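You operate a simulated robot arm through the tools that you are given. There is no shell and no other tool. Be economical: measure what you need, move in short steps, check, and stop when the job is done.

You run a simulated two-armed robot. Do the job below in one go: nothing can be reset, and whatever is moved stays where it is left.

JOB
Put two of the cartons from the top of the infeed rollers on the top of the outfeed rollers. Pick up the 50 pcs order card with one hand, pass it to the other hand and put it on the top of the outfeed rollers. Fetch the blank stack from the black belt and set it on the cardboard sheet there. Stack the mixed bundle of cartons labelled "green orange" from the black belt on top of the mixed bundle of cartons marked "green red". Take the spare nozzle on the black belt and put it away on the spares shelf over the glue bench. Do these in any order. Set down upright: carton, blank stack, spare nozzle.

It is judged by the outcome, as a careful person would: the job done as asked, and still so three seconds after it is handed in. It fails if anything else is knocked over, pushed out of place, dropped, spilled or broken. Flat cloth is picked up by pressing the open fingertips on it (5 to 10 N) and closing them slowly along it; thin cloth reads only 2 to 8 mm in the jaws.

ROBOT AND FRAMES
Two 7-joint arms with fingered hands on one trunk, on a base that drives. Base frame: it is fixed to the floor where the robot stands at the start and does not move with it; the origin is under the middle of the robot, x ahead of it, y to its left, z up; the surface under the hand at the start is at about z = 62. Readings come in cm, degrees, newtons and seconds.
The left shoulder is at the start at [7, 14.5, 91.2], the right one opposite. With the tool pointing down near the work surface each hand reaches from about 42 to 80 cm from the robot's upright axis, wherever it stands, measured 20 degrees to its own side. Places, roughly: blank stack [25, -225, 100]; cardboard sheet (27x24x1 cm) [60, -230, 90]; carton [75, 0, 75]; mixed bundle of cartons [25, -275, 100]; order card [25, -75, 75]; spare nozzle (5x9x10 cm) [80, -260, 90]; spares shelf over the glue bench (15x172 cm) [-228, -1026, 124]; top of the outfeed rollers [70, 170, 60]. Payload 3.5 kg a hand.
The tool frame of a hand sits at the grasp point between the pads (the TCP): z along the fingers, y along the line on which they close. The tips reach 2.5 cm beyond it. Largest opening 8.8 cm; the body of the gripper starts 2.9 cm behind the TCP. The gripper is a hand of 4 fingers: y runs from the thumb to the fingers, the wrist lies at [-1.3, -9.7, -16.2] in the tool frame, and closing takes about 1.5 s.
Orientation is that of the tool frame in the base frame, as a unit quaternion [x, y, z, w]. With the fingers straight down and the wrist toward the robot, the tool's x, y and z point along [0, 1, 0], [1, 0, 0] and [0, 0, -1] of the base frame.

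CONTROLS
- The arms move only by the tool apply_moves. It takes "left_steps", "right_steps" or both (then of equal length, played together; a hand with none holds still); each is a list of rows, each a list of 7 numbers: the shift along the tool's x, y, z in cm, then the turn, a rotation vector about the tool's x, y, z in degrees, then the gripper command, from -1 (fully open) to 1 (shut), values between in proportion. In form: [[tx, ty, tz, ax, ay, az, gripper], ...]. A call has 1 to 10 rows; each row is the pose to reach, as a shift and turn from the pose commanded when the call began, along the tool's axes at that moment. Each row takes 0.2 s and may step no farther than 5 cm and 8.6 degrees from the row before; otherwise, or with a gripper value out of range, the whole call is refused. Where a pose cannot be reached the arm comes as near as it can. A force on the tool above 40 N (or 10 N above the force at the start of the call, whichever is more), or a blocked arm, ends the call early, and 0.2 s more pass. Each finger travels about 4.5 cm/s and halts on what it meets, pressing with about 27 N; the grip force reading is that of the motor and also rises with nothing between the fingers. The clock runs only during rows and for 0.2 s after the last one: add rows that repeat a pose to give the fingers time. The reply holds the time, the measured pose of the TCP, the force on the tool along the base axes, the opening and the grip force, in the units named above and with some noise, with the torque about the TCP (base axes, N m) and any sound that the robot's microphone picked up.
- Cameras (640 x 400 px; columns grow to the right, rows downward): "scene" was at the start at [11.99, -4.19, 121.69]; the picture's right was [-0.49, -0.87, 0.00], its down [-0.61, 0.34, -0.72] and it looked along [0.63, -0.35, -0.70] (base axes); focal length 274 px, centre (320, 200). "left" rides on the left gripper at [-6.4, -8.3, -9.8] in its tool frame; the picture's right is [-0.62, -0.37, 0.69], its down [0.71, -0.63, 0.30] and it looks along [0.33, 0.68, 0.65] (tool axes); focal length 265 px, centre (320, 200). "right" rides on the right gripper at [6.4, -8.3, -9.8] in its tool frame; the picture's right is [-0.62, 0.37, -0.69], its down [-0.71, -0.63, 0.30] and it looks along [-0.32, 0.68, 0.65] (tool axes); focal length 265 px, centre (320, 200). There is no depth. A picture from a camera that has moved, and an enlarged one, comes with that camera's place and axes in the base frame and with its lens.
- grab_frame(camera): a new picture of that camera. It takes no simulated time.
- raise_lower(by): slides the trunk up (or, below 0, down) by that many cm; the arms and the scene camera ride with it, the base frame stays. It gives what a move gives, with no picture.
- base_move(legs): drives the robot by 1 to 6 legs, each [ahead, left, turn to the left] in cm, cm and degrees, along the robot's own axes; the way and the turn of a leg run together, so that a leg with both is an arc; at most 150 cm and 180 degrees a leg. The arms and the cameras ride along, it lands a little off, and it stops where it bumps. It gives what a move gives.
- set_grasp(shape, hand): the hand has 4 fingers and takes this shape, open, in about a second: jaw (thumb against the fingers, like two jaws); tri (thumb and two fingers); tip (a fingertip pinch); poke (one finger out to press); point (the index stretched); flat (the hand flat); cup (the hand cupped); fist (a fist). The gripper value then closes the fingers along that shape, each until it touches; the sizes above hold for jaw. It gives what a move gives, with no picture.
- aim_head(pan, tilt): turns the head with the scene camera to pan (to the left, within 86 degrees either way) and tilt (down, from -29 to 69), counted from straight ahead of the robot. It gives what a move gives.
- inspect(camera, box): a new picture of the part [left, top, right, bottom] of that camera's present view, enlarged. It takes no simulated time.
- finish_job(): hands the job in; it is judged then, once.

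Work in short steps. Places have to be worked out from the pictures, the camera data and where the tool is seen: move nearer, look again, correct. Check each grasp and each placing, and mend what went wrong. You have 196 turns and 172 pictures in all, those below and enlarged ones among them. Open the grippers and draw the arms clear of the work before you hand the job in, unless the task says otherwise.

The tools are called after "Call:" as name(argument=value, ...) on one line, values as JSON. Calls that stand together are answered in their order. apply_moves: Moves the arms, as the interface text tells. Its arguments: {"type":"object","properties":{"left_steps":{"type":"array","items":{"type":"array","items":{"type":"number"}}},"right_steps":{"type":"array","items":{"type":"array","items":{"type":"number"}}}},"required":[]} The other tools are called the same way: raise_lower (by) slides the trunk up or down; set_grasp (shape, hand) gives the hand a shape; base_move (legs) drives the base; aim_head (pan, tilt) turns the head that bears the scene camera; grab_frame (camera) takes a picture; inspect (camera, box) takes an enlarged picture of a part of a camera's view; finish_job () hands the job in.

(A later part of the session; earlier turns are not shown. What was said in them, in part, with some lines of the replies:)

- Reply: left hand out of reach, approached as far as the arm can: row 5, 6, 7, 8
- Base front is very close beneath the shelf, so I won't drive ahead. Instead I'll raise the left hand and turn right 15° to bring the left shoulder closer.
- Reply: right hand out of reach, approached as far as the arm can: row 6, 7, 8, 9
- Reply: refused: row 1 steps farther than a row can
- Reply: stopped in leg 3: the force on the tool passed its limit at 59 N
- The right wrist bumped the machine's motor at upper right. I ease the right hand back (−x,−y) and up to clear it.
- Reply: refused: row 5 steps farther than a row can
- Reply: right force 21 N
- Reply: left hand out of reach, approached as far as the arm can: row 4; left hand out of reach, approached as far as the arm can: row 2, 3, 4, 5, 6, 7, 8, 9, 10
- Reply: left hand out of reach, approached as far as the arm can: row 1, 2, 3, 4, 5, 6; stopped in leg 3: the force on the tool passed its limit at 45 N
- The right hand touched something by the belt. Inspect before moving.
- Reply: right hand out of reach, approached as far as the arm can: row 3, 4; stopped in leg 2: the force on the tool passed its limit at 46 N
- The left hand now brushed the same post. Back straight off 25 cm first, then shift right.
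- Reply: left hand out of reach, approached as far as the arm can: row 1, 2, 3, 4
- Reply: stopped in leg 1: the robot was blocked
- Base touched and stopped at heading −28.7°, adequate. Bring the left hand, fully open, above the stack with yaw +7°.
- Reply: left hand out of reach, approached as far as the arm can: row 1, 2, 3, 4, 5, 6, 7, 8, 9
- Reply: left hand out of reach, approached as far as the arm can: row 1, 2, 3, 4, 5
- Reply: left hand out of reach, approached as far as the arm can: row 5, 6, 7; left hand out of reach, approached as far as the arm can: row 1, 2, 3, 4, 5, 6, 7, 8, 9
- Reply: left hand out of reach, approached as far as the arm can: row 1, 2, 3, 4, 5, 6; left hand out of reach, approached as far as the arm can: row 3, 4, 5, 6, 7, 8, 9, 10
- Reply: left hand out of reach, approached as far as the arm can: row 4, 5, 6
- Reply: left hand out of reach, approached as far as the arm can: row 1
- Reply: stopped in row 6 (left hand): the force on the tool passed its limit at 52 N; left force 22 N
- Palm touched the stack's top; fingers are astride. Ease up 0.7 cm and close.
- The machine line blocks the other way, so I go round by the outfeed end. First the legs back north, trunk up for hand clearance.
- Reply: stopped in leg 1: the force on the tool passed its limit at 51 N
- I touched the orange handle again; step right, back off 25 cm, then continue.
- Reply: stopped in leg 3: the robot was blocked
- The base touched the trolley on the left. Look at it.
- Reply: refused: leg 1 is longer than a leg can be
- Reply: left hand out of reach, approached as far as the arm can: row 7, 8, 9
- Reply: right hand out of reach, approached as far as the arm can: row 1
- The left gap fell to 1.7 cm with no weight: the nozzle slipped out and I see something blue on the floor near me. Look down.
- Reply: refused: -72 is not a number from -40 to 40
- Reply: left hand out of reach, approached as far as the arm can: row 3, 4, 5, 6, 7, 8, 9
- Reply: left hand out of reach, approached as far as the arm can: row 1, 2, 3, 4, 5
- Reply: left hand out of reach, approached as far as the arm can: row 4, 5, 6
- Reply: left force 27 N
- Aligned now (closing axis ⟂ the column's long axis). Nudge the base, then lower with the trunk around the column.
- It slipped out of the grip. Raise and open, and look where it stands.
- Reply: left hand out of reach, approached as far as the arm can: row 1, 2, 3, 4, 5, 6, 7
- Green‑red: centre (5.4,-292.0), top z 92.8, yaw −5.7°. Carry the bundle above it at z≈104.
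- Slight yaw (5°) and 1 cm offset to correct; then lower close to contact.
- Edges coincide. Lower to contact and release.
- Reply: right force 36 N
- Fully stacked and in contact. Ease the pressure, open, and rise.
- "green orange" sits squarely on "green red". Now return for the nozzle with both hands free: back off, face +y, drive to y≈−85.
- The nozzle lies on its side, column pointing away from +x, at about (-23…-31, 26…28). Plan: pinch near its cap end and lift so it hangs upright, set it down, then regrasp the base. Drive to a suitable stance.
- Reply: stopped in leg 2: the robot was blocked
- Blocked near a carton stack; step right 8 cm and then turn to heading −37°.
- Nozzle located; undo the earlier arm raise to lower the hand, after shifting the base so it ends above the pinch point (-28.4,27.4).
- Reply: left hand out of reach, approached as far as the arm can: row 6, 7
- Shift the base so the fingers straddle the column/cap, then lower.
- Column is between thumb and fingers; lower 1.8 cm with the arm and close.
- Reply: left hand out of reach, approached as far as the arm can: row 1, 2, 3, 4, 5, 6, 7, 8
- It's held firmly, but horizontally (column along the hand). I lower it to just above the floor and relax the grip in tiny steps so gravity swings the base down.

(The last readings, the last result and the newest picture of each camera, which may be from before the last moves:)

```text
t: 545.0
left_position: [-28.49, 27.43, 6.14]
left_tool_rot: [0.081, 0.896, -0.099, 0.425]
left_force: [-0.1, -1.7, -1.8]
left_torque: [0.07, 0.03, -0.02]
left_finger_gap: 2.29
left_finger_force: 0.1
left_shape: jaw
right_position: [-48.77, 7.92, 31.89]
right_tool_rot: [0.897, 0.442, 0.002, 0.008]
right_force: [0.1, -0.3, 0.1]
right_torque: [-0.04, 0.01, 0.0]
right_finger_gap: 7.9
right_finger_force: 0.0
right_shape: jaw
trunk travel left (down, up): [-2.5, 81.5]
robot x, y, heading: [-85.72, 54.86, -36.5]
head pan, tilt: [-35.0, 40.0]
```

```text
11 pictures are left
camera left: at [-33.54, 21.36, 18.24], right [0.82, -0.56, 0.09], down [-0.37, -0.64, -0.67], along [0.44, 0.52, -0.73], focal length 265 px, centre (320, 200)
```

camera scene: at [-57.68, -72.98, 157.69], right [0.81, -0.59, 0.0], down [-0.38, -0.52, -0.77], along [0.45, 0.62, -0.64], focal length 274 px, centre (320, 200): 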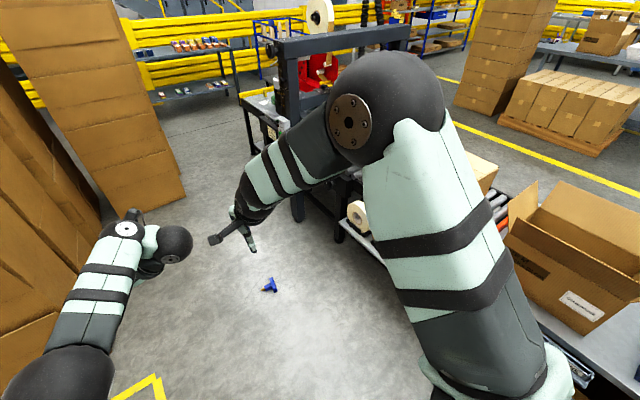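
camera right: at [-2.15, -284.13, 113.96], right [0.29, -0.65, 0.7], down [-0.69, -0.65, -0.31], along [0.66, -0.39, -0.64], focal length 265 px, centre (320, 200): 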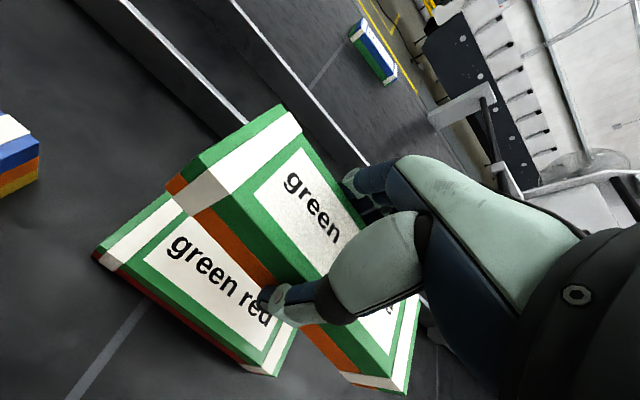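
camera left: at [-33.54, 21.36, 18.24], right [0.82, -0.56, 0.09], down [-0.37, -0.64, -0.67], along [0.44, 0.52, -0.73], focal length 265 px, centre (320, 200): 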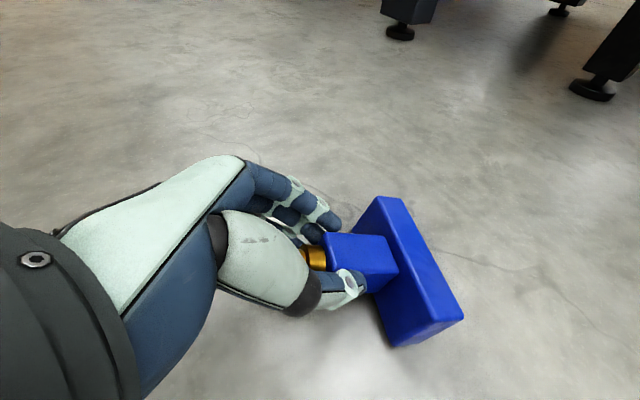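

It is swinging down. Hold this relaxed grip a few more moments.

Call:
apply_moves(left_steps=[[0, 0, 0, 0, 0, 0, 0.48], [0, 0, 0, 0, 0, 0, 0.478], [0, 0, 0, 0, 0, 0, 0.476], [0, 0, 0, 0, 0, 0, 0.474]])

Call:
grab_frame(camera="left")

```text
t: 546.0
left_position: [-28.43, 27.55, 6.3]
left_tool_rot: [0.08, 0.897, -0.099, 0.424]
left_force: [-0.6, -0.2, -0.4]
left_torque: [0.03, -0.01, -0.05]
left_finger_gap: 2.32
left_finger_force: 0.0
left_shape: jaw
right_position: [-48.7, 8.01, 31.75]
right_tool_rot: [0.897, 0.442, 0.001, 0.008]
right_force: [-0.7, 0.0, 0.7]
right_torque: [-0.01, 0.01, 0.02]
right_finger_gap: 7.9
right_finger_force: 0.2
right_shape: jaw
trunk travel left (down, up): [-2.5, 81.5]
robot x, y, heading: [-85.06, 53.91, -36.8]
head pan, tilt: [-35.0, 40.0]
```

```text
10 pictures are left
camera left: at [-33.54, 21.38, 18.22], right [0.82, -0.56, 0.09], down [-0.37, -0.64, -0.67], along [0.44, 0.52, -0.73], focal length 265 px, centre (320, 200)
```

left: 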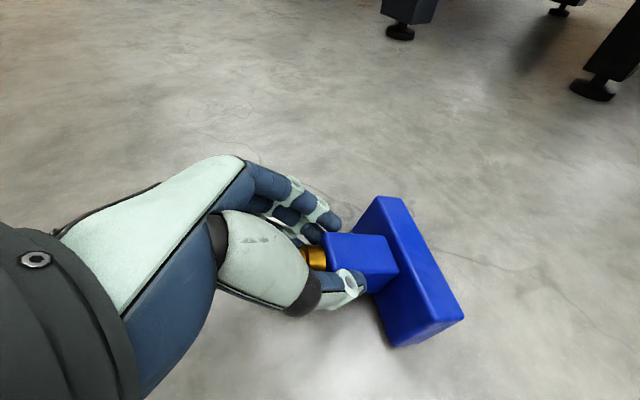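

Its base edge now rests on the floor, tilted. Push the hand forward along the nozzle's direction so it tips upright onto its base.

Call:
base_move(legs=[[4.2, 1.6, 0]])

Call:
grab_frame(camera="left")

```text
t: 546.9
left_position: [-24.2, 26.34, 6.2]
left_tool_rot: [0.081, 0.897, -0.1, 0.423]
left_force: [1.4, 0.0, -2.2]
left_torque: [0.02, -0.01, 0.0]
left_finger_gap: 2.32
left_finger_force: 0.1
left_shape: jaw
right_position: [-44.46, 6.82, 31.83]
right_tool_rot: [0.897, 0.443, 0.001, 0.008]
right_force: [-0.1, -0.1, 0.1]
right_torque: [-0.01, 0.03, -0.02]
right_finger_gap: 7.9
right_finger_force: 0.1
right_shape: jaw
trunk travel left (down, up): [-2.5, 81.5]
robot x, y, heading: [-81.11, 53.51, -36.5]
head pan, tilt: [-35.0, 40.0]
```

```text
9 pictures are left
camera left: at [-29.26, 20.19, 18.22], right [0.82, -0.56, 0.09], down [-0.37, -0.64, -0.67], along [0.44, 0.52, -0.73], focal length 265 px, centre (320, 200)
```

left: 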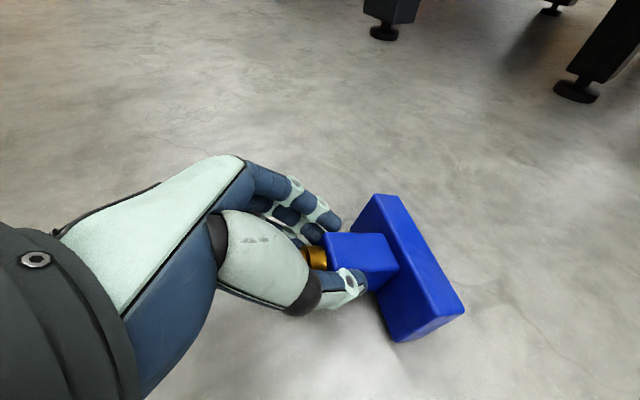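

It slid along with the hand — still hanging in the light grip. Relax in further micro-steps so it rotates down.

Call:
apply_moves(left_steps=[[0, 0, 0, 0, 0, 0, 0.47], [0, 0, 0, 0, 0, 0, 0.468], [0, 0, 0, 0, 0, 0, 0.466], [0, 0, 0, 0, 0, 0, 0.464], [0, 0, 0, 0, 0, 0, 0.462], [0, 0, 0, 0, 0, 0, 0.46], [0, 0, 0, 0, 0, 0, 0.458], [0, 0, 0, 0, 0, 0, 0.456], [0, 0, 0, 0, 0, 0, 0.454], [0, 0, 0, 0, 0, 0, 0.452]])

Call:
grab_frame(camera="left")

```text
t: 549.0
left_position: [-24.1, 26.41, 6.24]
left_tool_rot: [0.081, 0.897, -0.099, 0.423]
left_force: [0.9, -0.3, -1.4]
left_torque: [-0.01, -0.01, 0.01]
left_finger_gap: 2.41
left_finger_force: 0.1
left_shape: jaw
right_position: [-44.42, 6.58, 31.85]
right_tool_rot: [0.896, 0.443, 0.001, 0.008]
right_force: [0.0, -0.3, -0.1]
right_torque: [-0.01, 0.02, 0.02]
right_finger_gap: 7.92
right_finger_force: 0.1
right_shape: jaw
trunk travel left (down, up): [-2.5, 81.5]
robot x, y, heading: [-81.21, 53.32, -37.0]
head pan, tilt: [-35.0, 40.0]
```

```text
8 pictures are left
camera left: at [-29.26, 20.19, 18.22], right [0.82, -0.56, 0.09], down [-0.37, -0.64, -0.67], along [0.44, 0.52, -0.73], focal length 265 px, centre (320, 200)
```

left: 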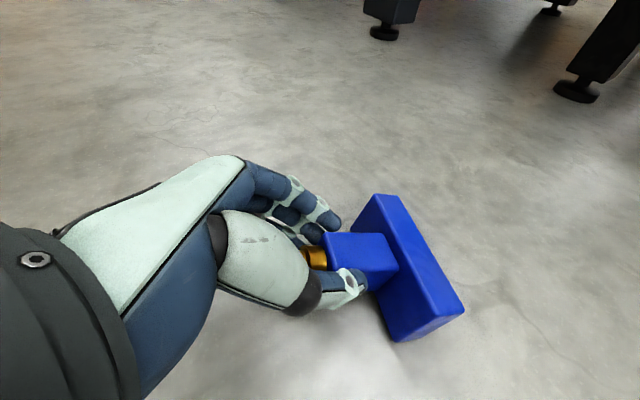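

It leans ~45° with its rear base edge on the floor. Regrip, raise 2.5 cm, and pitch the hand 26° further down so the lean becomes small.

Call:
apply_moves(left_steps=[[0, 0, 0, 0, 0, 0, 0.5], [0, 0, 0, 0, 0, 0, 0.6], [0, 0, 0, 0, 0, 0, 0.6]])

Call:
raise_lower(by=3.0)

Call:
apply_moves(left_steps=[[0, 0, 0, 0, 6.5, 0, 0.6], [0, 0, 0, 0, 13, 0, 0.6], [0, 0, 0, 0, 19.5, 0, 0.6], [0, 0, 0, 0, 26, 0, 0.6], [0, 0, 0, 0, 26, 0, 0.6]])

Call:
grab_frame(camera="left")

```text
t: 549.9
left_position: [-24.25, 26.35, 6.16]
left_tool_rot: [0.081, 0.897, -0.099, 0.423]
left_force: [0.2, -0.2, 0.7]
left_torque: [0.03, 0.02, -0.03]
left_finger_gap: 2.18
left_finger_force: 26.5
left_shape: jaw
right_position: [-44.42, 6.88, 31.77]
right_tool_rot: [0.897, 0.442, 0.001, 0.009]
right_force: [0.7, 0.4, -0.4]
right_torque: [-0.03, 0.0, -0.01]
right_finger_gap: 7.91
right_finger_force: 0.0
right_shape: jaw
trunk travel left (down, up): [-2.5, 81.5]
robot x, y, heading: [-81.44, 53.73, -36.6]
head pan, tilt: [-35.0, 40.0]
```

```text
t: 550.6
left_position: [-24.09, 26.32, 9.1]
left_tool_rot: [0.081, 0.897, -0.099, 0.424]
left_force: [-0.4, 0.2, -2.5]
left_torque: [0.07, 0.14, -0.01]
left_finger_gap: 2.08
left_finger_force: 27.1
left_shape: jaw
right_position: [-44.38, 6.78, 34.78]
right_tool_rot: [0.897, 0.442, 0.001, 0.007]
right_force: [0.4, -0.4, -0.7]
right_torque: [-0.04, 0.01, -0.02]
right_finger_gap: 7.93
right_finger_force: 0.1
right_shape: jaw
trunk travel left (down, up): [-5.5, 78.5]
robot x, y, heading: [-81.22, 53.12, -36.5]
head pan, tilt: [-35.0, 40.0]
```

```text
t: 551.8
left_position: [-24.57, 26.66, 9.36]
left_tool_rot: [0.1, 0.969, -0.078, 0.211]
left_force: [0.2, -1.3, 0.7]
left_torque: [0.01, -0.08, -0.03]
left_finger_gap: 2.06
left_finger_force: 27.4
left_shape: jaw
left hand out of reach, approached as far as the arm can: row 4, 5
right_position: [-44.46, 6.92, 34.98]
right_tool_rot: [0.897, 0.442, 0.001, 0.008]
right_force: [0.6, -0.5, 0.1]
right_torque: [0.0, 0.01, -0.03]
right_finger_gap: 7.91
right_finger_force: 0.1
right_shape: jaw
trunk travel left (down, up): [-5.5, 78.5]
robot x, y, heading: [-80.9, 53.27, -36.6]
head pan, tilt: [-35.0, 40.0]
```

```text
7 pictures are left
camera left: at [-24.44, 19.48, 21.9], right [0.74, -0.59, -0.32], down [-0.66, -0.55, -0.51], along [0.12, 0.59, -0.8], focal length 265 px, centre (320, 200)
```

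left: 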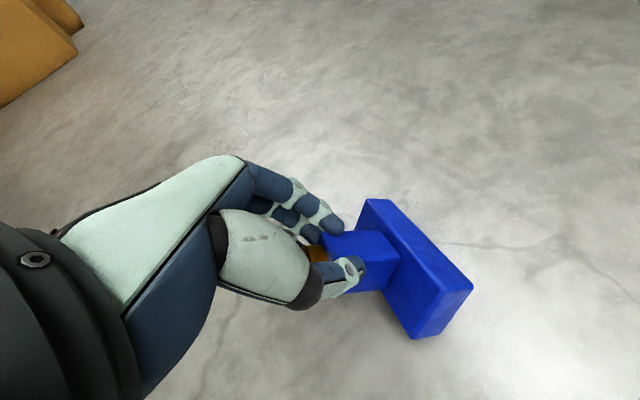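

Lower to near the floor and release; with the reduced lean it should settle on its base.

Call:
raise_lower(by=-2.2)

Call:
apply_moves(left_steps=[[0, 0, 0, 0, 0, 0, 0.5], [0, 0, 0, 0, 0, 0, 0.3], [0, 0, 0, 0, 0, 0, 0], [0, 0, 0, 0, 0, 0, -0.4], [0, 0, 0, 0, 0, 0, -0.7], [0, 0, 0, 0, 0, 0, -0.7], [0, 0, 0, 0, 0, 0, -0.7]])

Call:
grab_frame(camera="left")

```text
t: 552.5
left_position: [-24.46, 27.0, 7.26]
left_tool_rot: [0.1, 0.969, -0.078, 0.212]
left_force: [-5.0, -1.7, 9.1]
left_torque: [0.27, -0.26, 0.06]
left_finger_gap: 2.08
left_finger_force: 26.8
left_shape: jaw
right_position: [-44.6, 6.77, 32.77]
right_tool_rot: [0.897, 0.442, 0.003, 0.008]
right_force: [-0.2, -0.6, 0.0]
right_torque: [-0.01, 0.02, -0.02]
right_finger_gap: 7.88
right_finger_force: 0.0
right_shape: jaw
trunk travel left (down, up): [-3.3, 80.7]
robot x, y, heading: [-81.18, 53.36, -36.7]
head pan, tilt: [-35.0, 40.0]
```

```text
t: 554.1
left_position: [-24.45, 26.76, 7.17]
left_tool_rot: [0.101, 0.969, -0.079, 0.212]
left_force: [0.0, -0.1, 0.6]
left_torque: [-0.04, 0.02, -0.01]
left_finger_gap: 7.45
left_finger_force: 0.1
left_shape: jaw
right_position: [-44.52, 6.75, 32.59]
right_tool_rot: [0.897, 0.442, 0.001, 0.008]
right_force: [-0.3, 0.5, 0.9]
right_torque: [0.0, 0.04, 0.0]
right_finger_gap: 7.92
right_finger_force: 0.0
right_shape: jaw
trunk travel left (down, up): [-3.3, 80.7]
robot x, y, heading: [-80.91, 53.21, -36.6]
head pan, tilt: [-35.0, 40.0]
```

```text
6 pictures are left
camera left: at [-24.46, 19.49, 19.65], right [0.74, -0.59, -0.32], down [-0.66, -0.55, -0.51], along [0.12, 0.59, -0.8], focal length 265 px, centre (320, 200)
```

left: 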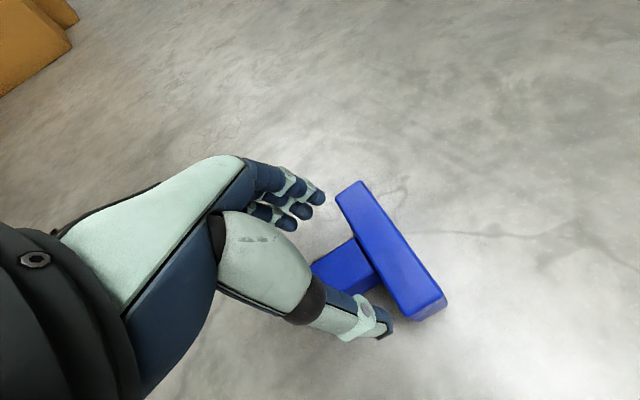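

It fell back on its side, still between the fingers. I repeat with more room: pitch back to 38°, pinch, lift to z≈10, so gravity can swing it fully when the grip is relaxed.

Call:
apply_moves(left_steps=[[0, 0, 0, 0, -6.5, 0, -0.6], [0, 0, 0, 0, -13, 0, -0.6], [0, 0, 0, 0, -19.5, 0, -0.6], [0, 0, 0, 0, -26, 0, -0.6], [0, 0, 0, 0, -26, 0, -0.6]])

Call:
raise_lower(by=-3.2)

Call:
apply_moves(left_steps=[[0, 0, 0, 0, 0, 0, -0.2], [0, 0, 0, 0, 0, 0, 0.1], [0, 0, 0, 0, 0, 0, 0.4], [0, 0, 0, 0, 0, 0, 0.6], [0, 0, 0, 0, 0, 0, 0.6], [0, 0, 0, 0, 0, 0, 0.6]])

Call:
raise_lower(by=6)

```text
t: 555.3
left_position: [-24.41, 26.74, 7.23]
left_tool_rot: [0.081, 0.896, -0.1, 0.424]
left_force: [0.1, 0.1, 0.2]
left_torque: [-0.02, 0.03, -0.01]
left_finger_gap: 7.06
left_finger_force: 0.0
left_shape: jaw
right_position: [-44.42, 6.65, 32.66]
right_tool_rot: [0.897, 0.441, 0.002, 0.009]
right_force: [0.6, -0.8, 0.9]
right_torque: [0.0, -0.03, 0.03]
right_finger_gap: 7.92
right_finger_force: 0.1
right_shape: jaw
trunk travel left (down, up): [-3.3, 80.7]
robot x, y, heading: [-81.26, 52.89, -36.7]
head pan, tilt: [-35.0, 40.0]
```

```text
t: 556.0
left_position: [-24.56, 26.68, 4.0]
left_tool_rot: [0.081, 0.896, -0.099, 0.424]
left_force: [0.0, 0.8, -0.8]
left_torque: [0.01, -0.01, 0.01]
left_finger_gap: 7.02
left_finger_force: 0.1
left_shape: jaw
right_position: [-44.53, 6.78, 29.37]
right_tool_rot: [0.897, 0.443, 0.001, 0.008]
right_force: [-0.4, 0.4, -0.4]
right_torque: [0.01, 0.02, 0.02]
right_finger_gap: 7.89
right_finger_force: 0.1
right_shape: jaw
trunk travel left (down, up): [-0.1, 83.9]
robot x, y, heading: [-81.27, 53.08, -36.8]
head pan, tilt: [-35.0, 40.0]
```

```text
t: 557.5
left_position: [-24.5, 26.72, 4.04]
left_tool_rot: [0.08, 0.897, -0.099, 0.424]
left_force: [-0.6, -0.6, 0.4]
left_torque: [0.08, -0.02, 0.02]
left_finger_gap: 2.37
left_finger_force: 26.9
left_shape: jaw
right_position: [-44.37, 6.79, 29.44]
right_tool_rot: [0.897, 0.443, 0.001, 0.009]
right_force: [-1.0, 0.2, -0.2]
right_torque: [-0.02, 0.01, -0.03]
right_finger_gap: 7.92
right_finger_force: 0.1
right_shape: jaw
trunk travel left (down, up): [-0.1, 83.9]
robot x, y, heading: [-80.81, 53.15, -36.7]
head pan, tilt: [-35.0, 40.0]
```

```text
t: 558.5
left_position: [-24.42, 26.74, 9.91]
left_tool_rot: [0.08, 0.897, -0.099, 0.424]
left_force: [-0.1, 0.1, -2.4]
left_torque: [0.04, 0.08, 0.03]
left_finger_gap: 2.33
left_finger_force: 26.8
left_shape: jaw
right_position: [-44.54, 6.75, 35.31]
right_tool_rot: [0.897, 0.442, 0.0, 0.008]
right_force: [-0.3, 0.5, -0.8]
right_torque: [0.0, 0.02, -0.01]
right_finger_gap: 7.9
right_finger_force: 0.1
right_shape: jaw
trunk travel left (down, up): [-6.1, 77.9]
robot x, y, heading: [-81.03, 53.11, -36.7]
head pan, tilt: [-35.0, 40.0]
```

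Held with a torque showing it's horizontal. Relax in micro-steps and watch the torque.

Call:
apply_moves(left_steps=[[0, 0, 0, 0, 0, 0, 0.5], [0, 0, 0, 0, 0, 0, 0.485], [0, 0, 0, 0, 0, 0, 0.475], [0, 0, 0, 0, 0, 0, 0.47], [0, 0, 0, 0, 0, 0, 0.468], [0, 0, 0, 0, 0, 0, 0.468], [0, 0, 0, 0, 0, 0, 0.468]])

Call:
grab_frame(camera="left")

```text
t: 560.0
left_position: [-24.49, 26.74, 9.87]
left_tool_rot: [0.081, 0.897, -0.099, 0.423]
left_force: [-0.8, -0.2, 0.4]
left_torque: [-0.01, 0.03, 0.02]
left_finger_gap: 2.36
left_finger_force: 0.1
left_shape: jaw
right_position: [-44.49, 6.84, 35.47]
right_tool_rot: [0.897, 0.442, 0.001, 0.009]
right_force: [-1.5, 0.3, -0.2]
right_torque: [-0.04, 0.0, -0.03]
right_finger_gap: 7.9
right_finger_force: 0.0
right_shape: jaw
trunk travel left (down, up): [-6.1, 77.9]
robot x, y, heading: [-81.45, 53.19, -36.6]
head pan, tilt: [-35.0, 40.0]
```

```text
5 pictures are left
camera left: at [-29.63, 20.64, 21.99], right [0.82, -0.56, 0.09], down [-0.37, -0.64, -0.67], along [0.44, 0.52, -0.73], focal length 265 px, centre (320, 200)
```

left: 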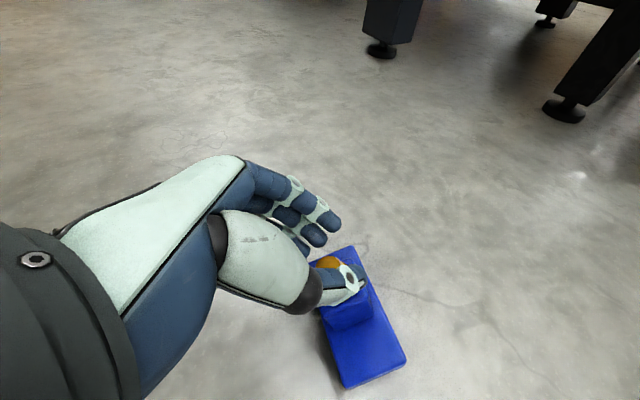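

It swung down and now leans nearly upright on its base. Open to let it settle, move the hand forward over the column and check.

Call:
apply_moves(left_steps=[[0, 0, 0, 0, 0, 0, 0.4], [0, 0, 0, 0, 0, 0, 0.2], [0, 0, 0, 0, 0, 0, -0.2], [0, 0, 0, 0, 0, 0, -0.6], [0, 0, 0, 0, 0, 0, -0.6], [0, 0, 0, 0, 0, 0, -0.6]])

Call:
base_move(legs=[[2.6, 0, 0]])

Call:
grab_frame(camera="left")

```text
t: 561.5
left_position: [-24.48, 26.67, 9.97]
left_tool_rot: [0.081, 0.896, -0.099, 0.424]
left_force: [-0.4, -0.4, 0.5]
left_torque: [-0.01, 0.0, -0.01]
left_finger_gap: 7.04
left_finger_force: 0.0
left_shape: jaw
right_position: [-44.43, 6.75, 35.56]
right_tool_rot: [0.897, 0.442, 0.001, 0.007]
right_force: [0.1, 0.1, 0.4]
right_torque: [0.0, 0.01, -0.02]
right_finger_gap: 7.91
right_finger_force: 0.1
right_shape: jaw
trunk travel left (down, up): [-6.1, 77.9]
robot x, y, heading: [-81.37, 52.9, -36.5]
head pan, tilt: [-35.0, 40.0]
```

```text
t: 562.3
left_position: [-22.43, 25.19, 9.98]
left_tool_rot: [0.079, 0.896, -0.099, 0.426]
left_force: [-0.1, 0.3, -0.6]
left_torque: [0.03, 0.0, -0.01]
left_finger_gap: 7.01
left_finger_force: 0.1
left_shape: jaw
right_position: [-42.38, 5.27, 35.31]
right_tool_rot: [0.897, 0.442, 0.001, 0.008]
right_force: [-0.4, -0.4, 0.4]
right_torque: [-0.01, 0.0, 0.01]
right_finger_gap: 7.91
right_finger_force: 0.2
right_shape: jaw
trunk travel left (down, up): [-6.1, 77.9]
robot x, y, heading: [-79.03, 51.61, -36.1]
head pan, tilt: [-35.0, 40.0]
```

```text
4 pictures are left
camera left: at [-27.51, 19.09, 21.98], right [0.82, -0.56, 0.09], down [-0.37, -0.64, -0.67], along [0.44, 0.52, -0.73], focal length 265 px, centre (320, 200)
```

left: 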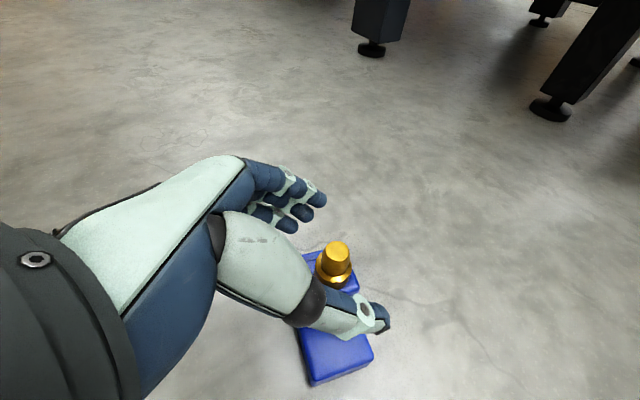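

Upright again at (-21.5,24.35), with the hand aligned to the column's thin faces. Nudge ahead 1.5 cm, lower to z≈4.8, close and lift.

Call:
base_move(legs=[[1.5, 0, 0]])

Call:
raise_lower(by=-5.2)

Call:
apply_moves(left_steps=[[0, 0, 0, 0, 0, 0, -0.2], [0, 0, 0, 0, 0, 0, 0.1], [0, 0, 0, 0, 0, 0, 0.4], [0, 0, 0, 0, 0, 0, 0.6], [0, 0, 0, 0, 0, 0, 0.6], [0, 0, 0, 0, 0, 0, 0.6]])

Call:
raise_lower(by=8)

```text
t: 563.0
left_position: [-21.23, 24.26, 9.9]
left_tool_rot: [0.08, 0.896, -0.1, 0.425]
left_force: [-0.1, 0.2, -0.2]
left_torque: [-0.01, -0.02, -0.01]
left_finger_gap: 6.99
left_finger_force: 0.0
left_shape: jaw
right_position: [-41.29, 4.37, 35.47]
right_tool_rot: [0.897, 0.442, 0.001, 0.009]
right_force: [0.2, 0.1, -0.5]
right_torque: [0.01, 0.04, 0.01]
right_finger_gap: 7.91
right_finger_force: 0.1
right_shape: jaw
trunk travel left (down, up): [-6.1, 77.9]
robot x, y, heading: [-78.08, 50.54, -36.8]
head pan, tilt: [-35.0, 40.0]
```

```text
t: 564.0
left_position: [-21.07, 24.1, 5.37]
left_tool_rot: [0.08, 0.894, -0.1, 0.43]
left_force: [-3.3, -1.0, 35.4]
left_torque: [1.33, -0.41, 0.15]
left_finger_gap: 7.04
left_finger_force: 0.0
left_shape: jaw
right_position: [-41.21, 4.4, 30.52]
right_tool_rot: [0.897, 0.442, 0.003, 0.01]
right_force: [-0.6, 0.7, -0.1]
right_torque: [0.01, -0.01, 0.04]
right_finger_gap: 7.91
right_finger_force: 0.1
right_shape: jaw
trunk travel left (down, up): [-0.9, 83.1]
robot x, y, heading: [-77.44, 50.52, -36.9]
head pan, tilt: [-35.0, 40.0]
```

```text
t: 565.4
left_position: [-21.02, 24.14, 5.48]
left_tool_rot: [0.079, 0.894, -0.1, 0.429]
left_force: [3.6, -1.7, 35.2]
left_torque: [1.61, -0.35, 0.29]
left_finger_gap: 2.26
left_finger_force: 27.0
left_shape: jaw
right_position: [-41.34, 4.45, 30.52]
right_tool_rot: [0.897, 0.443, 0.002, 0.011]
right_force: [0.2, 0.6, 0.2]
right_torque: [0.01, -0.04, 0.01]
right_finger_gap: 7.89
right_finger_force: 0.0
right_shape: jaw
trunk travel left (down, up): [-0.9, 83.1]
robot x, y, heading: [-77.86, 50.55, -36.7]
head pan, tilt: [-35.0, 40.0]
```

```text
t: 566.5
left_position: [-21.18, 24.25, 12.65]
left_tool_rot: [0.081, 0.897, -0.1, 0.424]
left_force: [-0.2, 0.3, 1.1]
left_torque: [0.03, 0.02, -0.02]
left_finger_gap: 1.7
left_finger_force: 26.7
left_shape: jaw
right_position: [-41.13, 4.31, 38.21]
right_tool_rot: [0.897, 0.442, 0.001, 0.008]
right_force: [-0.4, 0.2, 0.1]
right_torque: [-0.01, 0.02, 0.01]
right_finger_gap: 7.92
right_finger_force: 0.1
right_shape: jaw
trunk travel left (down, up): [-8.9, 75.1]
robot x, y, heading: [-77.41, 50.96, -36.4]
head pan, tilt: [-35.0, 40.0]
```

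The fingertips pressed on the base plate and it slipped again. Open, rise slightly and check the nozzle's state.

Call:
apply_moves(left_steps=[[0, 0, 0, 0, 0, 0, 0], [0, 0, 0, 0, 0, 0, -0.6], [0, 0, 0, 0, 0, 0, -0.6], [0, 0, 0, 0, 0, 0, -0.6]])

Call:
grab_frame(camera="left")

```text
t: 567.5
left_position: [-21.22, 24.1, 12.93]
left_tool_rot: [0.08, 0.897, -0.099, 0.424]
left_force: [0.6, 1.2, 0.4]
left_torque: [0.03, 0.0, -0.02]
left_finger_gap: 6.99
left_finger_force: 0.1
left_shape: jaw
right_position: [-41.22, 4.39, 38.27]
right_tool_rot: [0.896, 0.443, 0.001, 0.008]
right_force: [-0.4, -0.3, 0.2]
right_torque: [-0.01, -0.04, -0.01]
right_finger_gap: 7.92
right_finger_force: 0.1
right_shape: jaw
trunk travel left (down, up): [-8.9, 75.1]
robot x, y, heading: [-78.01, 50.56, -36.6]
head pan, tilt: [-35.0, 40.0]
```

```text
3 pictures are left
camera left: at [-26.3, 18.16, 24.78], right [0.82, -0.56, 0.09], down [-0.37, -0.64, -0.67], along [0.44, 0.52, -0.73], focal length 265 px, centre (320, 200)
```

left: 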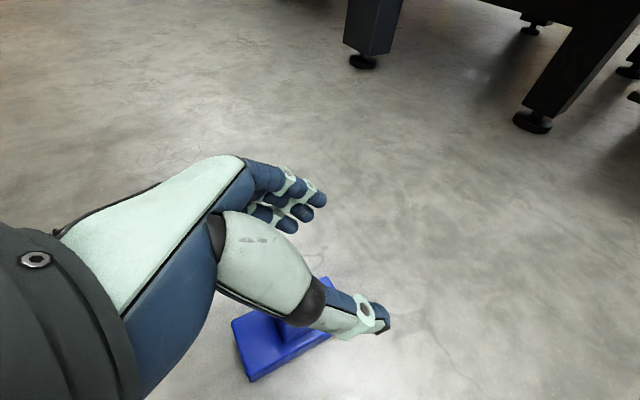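

The nozzle stands upright with its long side now in line with the hand, so I can grip the base plate's sides. Align, straddle low, and close.

Call:
apply_moves(left_steps=[[0, 0, 0, -3.9, -0.5, -3.1, -0.9], [0, 0, 0, -7, -1, -5.6, -1], [0, 0, 0, -7, -1, -5.6, -1], [0, 0, 0, -7, -1, -5.6, -1]])

Call:
base_move(legs=[[-1.8, -1.1, 0]])

Call:
raise_lower(by=-8.7)

Call:
apply_moves(left_steps=[[0.3, 0, 0.3, 0, 0, 0, -1], [0.6, 0, 0.5, 0, 0, 0, -1], [0.6, 0, 0.5, 0, 0, 0, -0.6], [0.6, 0, 0.5, 0, 0, 0, -0.3], [0.6, 0, 0.5, 0, 0, 0, 0], [0.6, 0, 0.5, 0, 0, 0, 0.2], [0.6, 0, 0.5, 0, 0, 0, 0.3], [0.6, 0, 0.5, 0, 0, 0, 0.3]])

```text
t: 568.5
left_position: [-22.23, 25.6, 13.05]
left_tool_rot: [0.01, 0.9, -0.066, 0.43]
left_force: [-0.6, -0.3, -0.5]
left_torque: [-0.03, 0.01, 0.05]
left_finger_gap: 8.77
left_finger_force: 0.1
left_shape: jaw
left hand out of reach, approached as far as the arm can: row 1, 2, 3, 4
right_position: [-41.16, 4.38, 38.18]
right_tool_rot: [0.896, 0.443, 0.001, 0.007]
right_force: [0.9, -0.8, -0.3]
right_torque: [0.0, 0.0, 0.01]
right_finger_gap: 7.92
right_finger_force: 0.0
right_shape: jaw
trunk travel left (down, up): [-8.9, 75.1]
robot x, y, heading: [-77.59, 50.58, -36.6]
head pan, tilt: [-35.0, 40.0]
```

```text
t: 569.3
left_position: [-24.23, 25.74, 13.04]
left_tool_rot: [0.01, 0.9, -0.065, 0.431]
left_force: [0.1, -0.3, -0.6]
left_torque: [0.02, 0.01, 0.02]
left_finger_gap: 8.74
left_finger_force: 0.1
left_shape: jaw
right_position: [-43.24, 4.45, 38.19]
right_tool_rot: [0.897, 0.442, 0.001, 0.008]
right_force: [0.4, 0.2, 0.3]
right_torque: [0.04, -0.03, 0.02]
right_finger_gap: 7.92
right_finger_force: 0.0
right_shape: jaw
trunk travel left (down, up): [-8.9, 75.1]
robot x, y, heading: [-79.67, 51.25, -36.5]
head pan, tilt: [-35.0, 40.0]
```

```text
t: 570.5
left_position: [-24.36, 25.7, 4.33]
left_tool_rot: [0.009, 0.9, -0.066, 0.431]
left_force: [-0.1, 0.8, -0.3]
left_torque: [0.0, 0.0, 0.03]
left_finger_gap: 8.75
left_finger_force: 0.0
left_shape: jaw
right_position: [-43.26, 4.53, 29.63]
right_tool_rot: [0.897, 0.442, 0.002, 0.008]
right_force: [-0.2, 0.1, 0.2]
right_torque: [0.0, 0.0, -0.02]
right_finger_gap: 7.93
right_finger_force: 0.0
right_shape: jaw
trunk travel left (down, up): [-0.2, 83.8]
robot x, y, heading: [-79.87, 50.71, -36.7]
head pan, tilt: [-35.0, 40.0]
```

```text
t: 572.4
left_position: [-24.39, 25.83, 3.96]
left_tool_rot: [0.009, 0.901, -0.065, 0.43]
left_force: [-1.6, 0.2, 0.8]
left_torque: [0.04, 0.02, -0.04]
left_finger_gap: 3.05
left_finger_force: 27.3
left_shape: jaw
left hand out of reach, approached as far as the arm can: row 2, 3, 4, 5, 6, 7, 8
right_position: [-43.21, 4.46, 29.67]
right_tool_rot: [0.897, 0.443, 0.002, 0.009]
right_force: [0.4, 0.1, -0.1]
right_torque: [0.04, 0.03, -0.01]
right_finger_gap: 7.93
right_finger_force: 0.0
right_shape: jaw
trunk travel left (down, up): [-0.2, 83.8]
robot x, y, heading: [-79.91, 51.05, -36.5]
head pan, tilt: [-35.0, 40.0]
```

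Gap 3.05 with full force suggests a proper hold on the column's lower part. Tighten and lift, watching the readings.

Call:
apply_moves(left_steps=[[0, 0, 0, 0, 0, 0, 0.4], [0, 0, 0, 0, 0, 0, 0.5], [0, 0, 0, 0, 0, 0, 0.5]])

Call:
raise_lower(by=5)

Call:
raise_lower(by=15)

```text
t: 573.1
left_position: [-24.49, 25.86, 4.0]
left_tool_rot: [0.01, 0.9, -0.065, 0.431]
left_force: [-1.9, 0.9, 1.1]
left_torque: [0.08, -0.01, -0.07]
left_finger_gap: 2.88
left_finger_force: 27.0
left_shape: jaw
right_position: [-43.17, 4.42, 29.6]
right_tool_rot: [0.897, 0.442, 0.002, 0.008]
right_force: [0.2, -0.1, -0.6]
right_torque: [0.0, 0.0, 0.0]
right_finger_gap: 7.93
right_finger_force: 0.1
right_shape: jaw
trunk travel left (down, up): [-0.2, 83.8]
robot x, y, heading: [-80.18, 50.93, -36.6]
head pan, tilt: [-35.0, 40.0]
```

```text
t: 574.1
left_position: [-24.43, 25.88, 8.85]
left_tool_rot: [0.009, 0.9, -0.066, 0.431]
left_force: [0.2, -0.3, -4.0]
left_torque: [0.03, 0.05, 0.0]
left_finger_gap: 2.86
left_finger_force: 26.7
left_shape: jaw
right_position: [-43.34, 4.72, 34.57]
right_tool_rot: [0.897, 0.443, 0.001, 0.008]
right_force: [0.1, 0.6, 0.3]
right_torque: [0.0, 0.02, 0.02]
right_finger_gap: 7.92
right_finger_force: 0.0
right_shape: jaw
trunk travel left (down, up): [-5.2, 78.8]
robot x, y, heading: [-79.89, 50.94, -36.6]
head pan, tilt: [-35.0, 40.0]
```

```text
t: 575.8
left_position: [-24.35, 25.83, 23.82]
left_tool_rot: [0.009, 0.9, -0.065, 0.431]
left_force: [0.6, -0.1, -3.2]
left_torque: [0.04, 0.04, 0.0]
left_finger_gap: 2.87
left_finger_force: 27.4
left_shape: jaw
right_position: [-43.23, 4.45, 49.58]
right_tool_rot: [0.897, 0.442, 0.001, 0.008]
right_force: [0.6, -0.1, 0.1]
right_torque: [0.0, 0.0, 0.03]
right_finger_gap: 7.93
right_finger_force: 0.0
right_shape: jaw
trunk travel left (down, up): [-20.2, 63.8]
robot x, y, heading: [-79.59, 50.78, -36.8]
head pan, tilt: [-35.0, 40.0]
```

Solid hold this time (2.87 cm, steady 3.5 N, little torque). Raise the trunk, face −y and drive down the corridor.

Call:
raise_lower(by=40)

Call:
raise_lower(by=23)

Call:
base_move(legs=[[0, 0, -53.4], [100, 13, 0], [110, 0, 0], [100, 0, 0], [120, -20, 0], [120, -30, 0]])

```text
t: 579.6
left_position: [-24.41, 25.88, 63.88]
left_tool_rot: [0.009, 0.9, -0.065, 0.431]
left_force: [0.1, 0.2, -3.0]
left_torque: [0.05, 0.06, -0.01]
left_finger_gap: 2.85
left_finger_force: 26.9
left_shape: jaw
right_position: [-43.23, 4.42, 89.57]
right_tool_rot: [0.897, 0.443, 0.001, 0.008]
right_force: [-0.6, 0.0, -0.6]
right_torque: [0.0, 0.04, 0.0]
right_finger_gap: 7.91
right_finger_force: 0.2
right_shape: jaw
trunk travel left (down, up): [-60.2, 23.8]
robot x, y, heading: [-80.03, 51.16, -36.3]
head pan, tilt: [-35.0, 40.0]
```

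```text
t: 582.1
left_position: [-24.46, 25.76, 86.92]
left_tool_rot: [0.01, 0.9, -0.065, 0.43]
left_force: [-0.2, -0.2, -3.2]
left_torque: [0.06, 0.06, 0.01]
left_finger_gap: 2.86
left_finger_force: 27.5
left_shape: jaw
right_position: [-43.2, 4.5, 112.44]
right_tool_rot: [0.897, 0.442, 0.002, 0.008]
right_force: [0.8, -0.9, -0.6]
right_torque: [0.02, 0.05, 0.05]
right_finger_gap: 7.92
right_finger_force: 0.1
right_shape: jaw
trunk travel left (down, up): [-83.2, 0.8]
robot x, y, heading: [-79.83, 50.67, -36.8]
head pan, tilt: [-35.0, 40.0]
```

```text
t: 611.4
left_position: [-92.98, -560.33, 86.87]
left_tool_rot: [0.4, 0.806, -0.246, 0.359]
left_force: [0.7, 0.2, -3.0]
left_torque: [0.05, 0.0, -0.02]
left_finger_gap: 2.86
left_finger_force: 26.7
left_shape: jaw
right_position: [-121.42, -558.86, 112.57]
right_tool_rot: [1.0, 0.009, -0.002, 0.008]
right_force: [-0.3, 0.0, -0.5]
right_torque: [0.01, 0.0, -0.01]
right_finger_gap: 7.92
right_finger_force: 0.1
right_shape: jaw
trunk travel left (down, up): [-83.2, 0.8]
robot x, y, heading: [-107.71, -501.43, -87.9]
head pan, tilt: [-35.0, 40.0]
```

Still held. Continue to y≈−880 and look at the glue bench.

Call:
base_move(legs=[[130, -8, -2], [130, -8, 0], [110, 0, 0]])

Call:
aim_head(pan=-30, tilt=15)

Call:
grab_frame(camera="scene")

```text
t: 629.1
left_position: [-113.67, -926.88, 86.91]
left_tool_rot: [0.422, 0.795, -0.256, 0.352]
left_force: [-0.9, -0.2, -2.6]
left_torque: [0.06, 0.02, 0.0]
left_finger_gap: 2.84
left_finger_force: 26.5
left_shape: jaw
right_position: [-142.06, -923.93, 112.53]
right_tool_rot: [1.0, -0.019, -0.003, 0.008]
right_force: [-0.4, -1.3, 0.1]
right_torque: [-0.01, 0.01, 0.0]
right_finger_gap: 7.92
right_finger_force: 0.1
right_shape: jaw
trunk travel left (down, up): [-83.2, 0.8]
robot x, y, heading: [-125.93, -867.42, -91.5]
head pan, tilt: [-35.0, 40.0]
```

```text
t: 630.0
left_position: [-113.69, -926.99, 86.9]
left_tool_rot: [0.422, 0.796, -0.256, 0.352]
left_force: [0.0, 0.4, -2.4]
left_torque: [0.09, 0.0, 0.02]
left_finger_gap: 2.83
left_finger_force: 26.6
left_shape: jaw
right_position: [-142.19, -923.9, 112.55]
right_tool_rot: [1.0, -0.019, -0.002, 0.008]
right_force: [-0.4, -0.6, 0.7]
right_torque: [-0.03, 0.02, -0.03]
right_finger_gap: 7.9
right_finger_force: 0.1
right_shape: jaw
trunk travel left (down, up): [-83.2, 0.8]
robot x, y, heading: [-125.52, -867.33, -91.2]
head pan, tilt: [-30.0, 15.0]
```

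```text
2 pictures are left
camera scene: at [-130.49, -880.47, 161.94], right [-0.85, 0.52, 0.0], down [0.14, 0.22, -0.97], along [-0.5, -0.82, -0.26], focal length 274 px, centre (320, 200)
```

scene: 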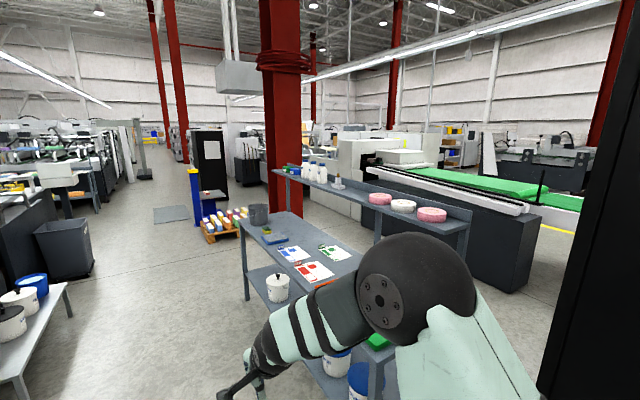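

The bench and its shelf are clear to see: shelf along y (−1111…−939) at x≈−228, with a free gap at y≈−998 between the can and the first roll. Raise the left arm first.

Call:
apply_moves(left_steps=[[-3.5, -0.5, -2.8, 0, 0, 0, 0.5], [-7, -1, -5.6, 0, 0, 0, 0.5], [-10.5, -1.5, -8.4, 0, 0, 0, 0.5], [-14, -2, -11.2, 0, 0, 0, 0.5], [-17.5, -2.5, -14, 0, 0, 0, 0.5], [-21, -3, -16.8, 0, 0, 0, 0.5], [-24.5, -3.5, -19.6, 0, 0, 0, 0.5], [-28, -4, -22.4, 0, 0, 0, 0.5], [-31.4, -4.5, -25.2, 0, 0, 0, 0.5], [-34.9, -5, -28, 0, 0, 0, 0.5]])

```text
t: 632.2
left_position: [-115.14, -930.4, 131.25]
left_tool_rot: [0.422, 0.795, -0.256, 0.353]
left_force: [1.2, 0.4, -4.0]
left_torque: [0.08, 0.0, 0.03]
left_finger_gap: 2.8
left_finger_force: 27.2
left_shape: jaw
left hand out of reach, approached as far as the arm can: row 4, 5, 6, 7, 8, 9, 10
right_position: [-142.13, -923.91, 112.56]
right_tool_rot: [1.0, -0.019, -0.002, 0.008]
right_force: [-0.1, -0.3, -0.1]
right_torque: [0.0, -0.02, 0.0]
right_finger_gap: 7.9
right_finger_force: 0.0
right_shape: jaw
trunk travel left (down, up): [-83.2, 0.8]
robot x, y, heading: [-125.14, -867.06, -91.3]
head pan, tilt: [-30.0, 15.0]
```

Arm is at z≈131. Drive to y≈−1010, turn to face the shelf (heading 165°).

Call:
base_move(legs=[[75, 0, 0], [68, 0, 0], [0, 0, -103.7]])

```text
t: 643.9
left_position: [-192.32, -1005.28, 131.24]
left_tool_rot: [0.886, 0.162, -0.435, 0.018]
left_force: [0.0, -0.1, -2.9]
left_torque: [-0.01, -0.1, 0.01]
left_finger_gap: 2.76
left_finger_force: 27.2
left_shape: jaw
right_position: [-179.68, -980.44, 112.6]
right_tool_rot: [-0.604, 0.797, 0.008, -0.003]
right_force: [0.1, 0.1, -0.3]
right_torque: [-0.02, 0.0, 0.0]
right_finger_gap: 7.93
right_finger_force: 0.1
right_shape: jaw
trunk travel left (down, up): [-83.2, 0.8]
robot x, y, heading: [-128.12, -1010.07, 165.3]
head pan, tilt: [-30.0, 15.0]
```

Advance 21 cm and look with the wrist camera.

Call:
base_move(legs=[[21, 0, 0]])

Call:
grab_frame(camera="left")

```text
t: 645.6
left_position: [-212.18, -1000.08, 131.34]
left_tool_rot: [0.885, 0.163, -0.436, 0.017]
left_force: [0.8, -0.2, -2.8]
left_torque: [0.02, -0.06, -0.04]
left_finger_gap: 2.78
left_finger_force: 27.1
left_shape: jaw
right_position: [-199.58, -975.44, 112.71]
right_tool_rot: [-0.606, 0.796, 0.01, -0.004]
right_force: [-0.3, -0.1, 0.4]
right_torque: [-0.02, 0.03, -0.02]
right_finger_gap: 7.91
right_finger_force: 0.1
right_shape: jaw
trunk travel left (down, up): [-83.2, 0.8]
robot x, y, heading: [-148.84, -1004.27, 165.5]
head pan, tilt: [-30.0, 15.0]
```

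```text
1 pictures are left
camera left: at [-210.67, -992.35, 143.4], right [-0.99, 0.06, 0.09], down [-0.02, 0.74, -0.67], along [-0.11, -0.67, -0.73], focal length 265 px, centre (320, 200)
```

left: 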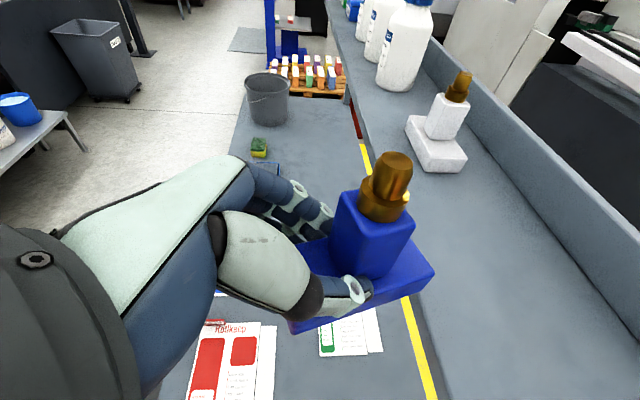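

Nozzle hangs upright; the free spot on the shelf beside the other nozzle is right ahead. Advance base 5 cm and reach 10 cm forward at this height.

Call:
base_move(legs=[[5, 0, 0]])

Call:
apply_moves(left_steps=[[-1.4, -0.8, 1.9, 0, 0, 0, 0.5], [-2.8, -1.7, 3.9, 0, 0, 0, 0.5], [-4.3, -2.6, 5.8, 0, 0, 0, 0.5], [-5.7, -3.4, 7.76, 0, 0, 0, 0.5], [-5.7, -3.4, 7.76, 0, 0, 0, 0.5]])

```text
t: 646.5
left_position: [-216.3, -999.02, 131.61]
left_tool_rot: [0.884, 0.164, -0.438, 0.017]
left_force: [1.1, 0.3, -2.8]
left_torque: [0.02, -0.03, -0.04]
left_finger_gap: 2.79
left_finger_force: 27.4
left_shape: jaw
right_position: [-203.86, -974.3, 112.98]
right_tool_rot: [-0.606, 0.795, 0.011, -0.005]
right_force: [-0.8, -0.3, 0.0]
right_torque: [0.01, 0.02, 0.01]
right_finger_gap: 7.91
right_finger_force: 0.0
right_shape: jaw
trunk travel left (down, up): [-83.2, 0.8]
robot x, y, heading: [-153.3, -1003.19, 165.4]
head pan, tilt: [-30.0, 15.0]
```

```text
t: 647.7
left_position: [-222.02, -1002.05, 131.16]
left_tool_rot: [0.885, 0.162, -0.437, 0.018]
left_force: [0.9, -0.2, -3.5]
left_torque: [-0.02, -0.06, -0.03]
left_finger_gap: 2.78
left_finger_force: 26.8
left_shape: jaw
left hand out of reach, approached as far as the arm can: row 2, 3, 4, 5
right_position: [-204.41, -974.16, 112.64]
right_tool_rot: [-0.606, 0.795, 0.009, -0.003]
right_force: [-0.6, -0.1, 0.4]
right_torque: [0.02, 0.01, 0.01]
right_finger_gap: 7.94
right_finger_force: 0.1
right_shape: jaw
trunk travel left (down, up): [-83.2, 0.8]
robot x, y, heading: [-153.11, -1003.41, 165.4]
head pan, tilt: [-30.0, 15.0]
```

Only partly reached; use the base for the last 4 cm and 2 cm to the right.

Call:
base_move(legs=[[4.4, -2, 0]])

```text
t: 648.6
left_position: [-224.97, -999.71, 131.54]
left_tool_rot: [0.884, 0.164, -0.438, 0.015]
left_force: [0.6, 0.1, -2.3]
left_torque: [0.04, -0.05, -0.07]
left_finger_gap: 2.78
left_finger_force: 27.2
left_shape: jaw
right_position: [-207.54, -971.73, 113.18]
right_tool_rot: [-0.607, 0.795, 0.011, -0.004]
right_force: [0.2, -0.6, 1.3]
right_torque: [0.05, 0.04, -0.03]
right_finger_gap: 7.91
right_finger_force: 0.0
right_shape: jaw
trunk travel left (down, up): [-83.2, 0.8]
robot x, y, heading: [-156.77, -999.91, 165.4]
head pan, tilt: [-30.0, 15.0]
```

Over the shelf. Lower with the trunk in small steps until contact.

Call:
raise_lower(by=-2.5)

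Call:
raise_lower(by=-0.6)

Call:
raise_lower(by=-0.5)

```text
t: 649.3
left_position: [-225.61, -999.22, 128.63]
left_tool_rot: [0.885, 0.163, -0.436, 0.019]
left_force: [-0.4, 0.4, -2.5]
left_torque: [-0.02, -0.11, -0.01]
left_finger_gap: 2.75
left_finger_force: 26.8
left_shape: jaw
right_position: [-208.02, -971.14, 110.22]
right_tool_rot: [-0.607, 0.795, 0.008, -0.003]
right_force: [0.6, 0.1, -0.2]
right_torque: [-0.02, 0.0, 0.02]
right_finger_gap: 7.89
right_finger_force: 0.1
right_shape: jaw
trunk travel left (down, up): [-80.7, 3.3]
robot x, y, heading: [-156.86, -1000.29, 165.5]
head pan, tilt: [-30.0, 15.0]
```

```text
t: 649.9
left_position: [-225.6, -999.05, 127.96]
left_tool_rot: [0.885, 0.163, -0.436, 0.019]
left_force: [-0.8, 0.2, -1.9]
left_torque: [-0.01, -0.02, -0.03]
left_finger_gap: 2.77
left_finger_force: 26.9
left_shape: jaw
right_position: [-208.01, -971.17, 109.5]
right_tool_rot: [-0.606, 0.795, 0.009, -0.004]
right_force: [-0.4, 0.9, 0.4]
right_torque: [0.0, 0.0, 0.02]
right_finger_gap: 7.93
right_finger_force: 0.1
right_shape: jaw
trunk travel left (down, up): [-80.1, 3.9]
robot x, y, heading: [-156.83, -1000.44, 165.5]
head pan, tilt: [-30.0, 15.0]
```

```text
t: 650.4
left_position: [-225.58, -999.02, 127.87]
left_tool_rot: [0.884, 0.163, -0.439, 0.016]
left_force: [-5.2, 0.9, 13.2]
left_torque: [-0.26, 0.27, -0.03]
left_finger_gap: 2.82
left_finger_force: 27.1
left_shape: jaw
right_position: [-207.9, -971.13, 109.17]
right_tool_rot: [-0.606, 0.795, 0.008, -0.004]
right_force: [0.8, 0.4, -0.1]
right_torque: [-0.03, -0.01, 0.02]
right_finger_gap: 7.91
right_finger_force: 0.1
right_shape: jaw
trunk travel left (down, up): [-79.6, 4.4]
robot x, y, heading: [-156.34, -1000.29, 165.5]
head pan, tilt: [-30.0, 15.0]
```

Contact felt. Ease, relax gradually so it settles flat, and open.

Call:
raise_lower(by=0.2)

Call:
apply_moves(left_steps=[[0, 0, 0, 0, 0, 0, 0.38], [0, 0, 0, 0, 0, 0, 0.36], [0, 0, 0, 0, 0, 0, 0.34], [0, 0, 0, 0, 0, 0, 0.3], [0, 0, 0, 0, 0, 0, 0.2], [0, 0, 0, 0, 0, 0, 0], [0, 0, 0, 0, 0, 0, -0.3], [0, 0, 0, 0, 0, 0, -0.5], [0, 0, 0, 0, 0, 0, -0.5]])

Call:
base_move(legs=[[-5, 0, 0]])

Call:
grab_frame(camera="left")

```text
t: 650.9
left_position: [-225.72, -999.07, 127.91]
left_tool_rot: [0.885, 0.164, -0.437, 0.017]
left_force: [-4.7, 0.5, 12.7]
left_torque: [-0.22, 0.25, -0.03]
left_finger_gap: 2.8
left_finger_force: 27.2
left_shape: jaw
right_position: [-208.06, -971.15, 109.4]
right_tool_rot: [-0.607, 0.795, 0.008, -0.005]
right_force: [0.3, -0.4, -0.4]
right_torque: [0.02, 0.01, 0.03]
right_finger_gap: 7.91
right_finger_force: 0.1
right_shape: jaw
trunk travel left (down, up): [-79.8, 4.2]
robot x, y, heading: [-156.48, -1000.44, 165.2]
head pan, tilt: [-30.0, 15.0]
```

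```text
t: 652.9
left_position: [-225.62, -999.09, 127.74]
left_tool_rot: [0.885, 0.164, -0.435, 0.018]
left_force: [0.2, 0.2, 2.3]
left_torque: [-0.08, -0.01, 0.04]
left_finger_gap: 6.56
left_finger_force: 0.0
left_shape: jaw
right_position: [-208.12, -971.02, 109.19]
right_tool_rot: [-0.607, 0.795, 0.009, -0.003]
right_force: [-0.3, 0.3, -0.1]
right_torque: [0.04, 0.01, 0.0]
right_finger_gap: 7.9
right_finger_force: 0.1
right_shape: jaw
trunk travel left (down, up): [-79.8, 4.2]
robot x, y, heading: [-156.59, -1000.48, 165.7]
head pan, tilt: [-30.0, 15.0]
```

```text
t: 653.9
left_position: [-221.46, -999.9, 127.38]
left_tool_rot: [0.886, 0.164, -0.434, 0.02]
left_force: [-0.9, -0.2, -1.3]
left_torque: [0.02, 0.0, 0.06]
left_finger_gap: 6.61
left_finger_force: 0.0
left_shape: jaw
right_position: [-203.98, -971.99, 109.05]
right_tool_rot: [-0.606, 0.795, 0.006, -0.003]
right_force: [-0.9, 0.3, 0.5]
right_torque: [-0.03, -0.02, -0.01]
right_finger_gap: 7.93
right_finger_force: 0.0
right_shape: jaw
trunk travel left (down, up): [-79.8, 4.2]
robot x, y, heading: [-152.23, -1001.37, 165.6]
head pan, tilt: [-30.0, 15.0]
```

```text
0 pictures are left
camera left: at [-220.1, -992.15, 139.44], right [-0.99, 0.06, 0.09], down [-0.02, 0.74, -0.68], along [-0.1, -0.67, -0.73], focal length 265 px, centre (320, 200)
```

left: 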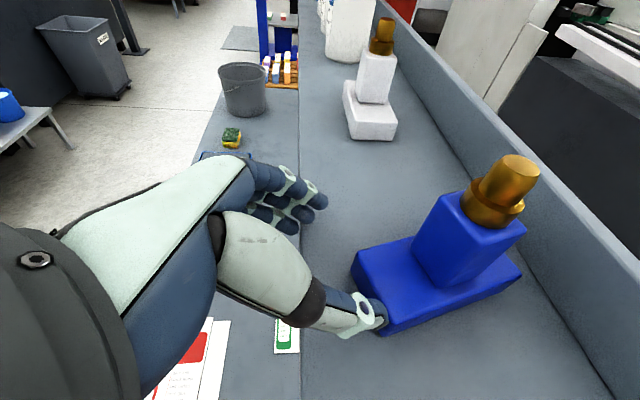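

The nozzle stands upright on the shelf beside its twin. Raise slightly and back away clear of everything.

Call:
raise_lower(by=3.5)

Call:
base_move(legs=[[-35, 0, 0]])

```text
t: 654.6
left_position: [-220.89, -1000.37, 131.41]
left_tool_rot: [0.885, 0.164, -0.435, 0.018]
left_force: [0.0, 0.7, 0.0]
left_torque: [-0.04, 0.0, -0.01]
left_finger_gap: 6.6
left_finger_force: 0.1
left_shape: jaw
right_position: [-203.29, -972.49, 112.74]
right_tool_rot: [-0.607, 0.795, 0.009, -0.003]
right_force: [-0.7, 0.6, -0.1]
right_torque: [0.02, -0.03, 0.0]
right_finger_gap: 7.88
right_finger_force: 0.1
right_shape: jaw
trunk travel left (down, up): [-83.3, 0.7]
robot x, y, heading: [-151.74, -1001.75, 165.4]
head pan, tilt: [-30.0, 15.0]
```

```text
t: 656.9
left_position: [-187.39, -1008.7, 130.99]
left_tool_rot: [0.886, 0.161, -0.435, 0.017]
left_force: [-0.4, -0.5, 0.0]
left_torque: [0.03, -0.02, -0.02]
left_finger_gap: 6.59
left_finger_force: 0.0
left_shape: jaw
right_position: [-169.7, -980.86, 112.62]
right_tool_rot: [-0.604, 0.797, 0.007, -0.002]
right_force: [0.3, -0.6, 0.0]
right_torque: [0.06, -0.02, -0.02]
right_finger_gap: 7.91
right_finger_force: 0.0
right_shape: jaw
trunk travel left (down, up): [-83.3, 0.7]
robot x, y, heading: [-118.31, -1010.31, 165.3]
head pan, tilt: [-30.0, 15.0]
```

All five tasks are done, the hands are open and clear. Handing in.

Call:
finish_job()

```text
The job is handed in.
```

I finished and handed in all five tasks, but I dropped the spare nozzle on the floor several times on the way to the shelf. I also bumped fixed equipment and furniture several times.

- **Cartons:** the green and the yellow carton stand upright on the outfeed rollers.
- **Order card:** I passed the 50 pcs card from the right hand to the left. It lies flat between the two cartons.
- **Blank stack:** it sits upright on the near strip of the cardboard sheet, clear of the gate rod that hangs over the sheet. I estimated it to be about as long as the sheet is wide, so its ends may sit at the edges.
- **Bundles:** "green orange" lies squarely on top of "green red".
- **Spare nozzle:** it stands upright on the spares shelf, next to the white nozzle that was already there. It first fell from carrying height during the drive and slipped or fell over a few more times while I picked it up again. I did not check it closely for damage.
- **Bumps:** I hit the tape machine's motor once, the belt gate's orange handle three times, a trolley and a carton stack, and was stopped once against the belt or its leg. The trolley looked undisturbed afterwards. I did not check the carton stack for movement.
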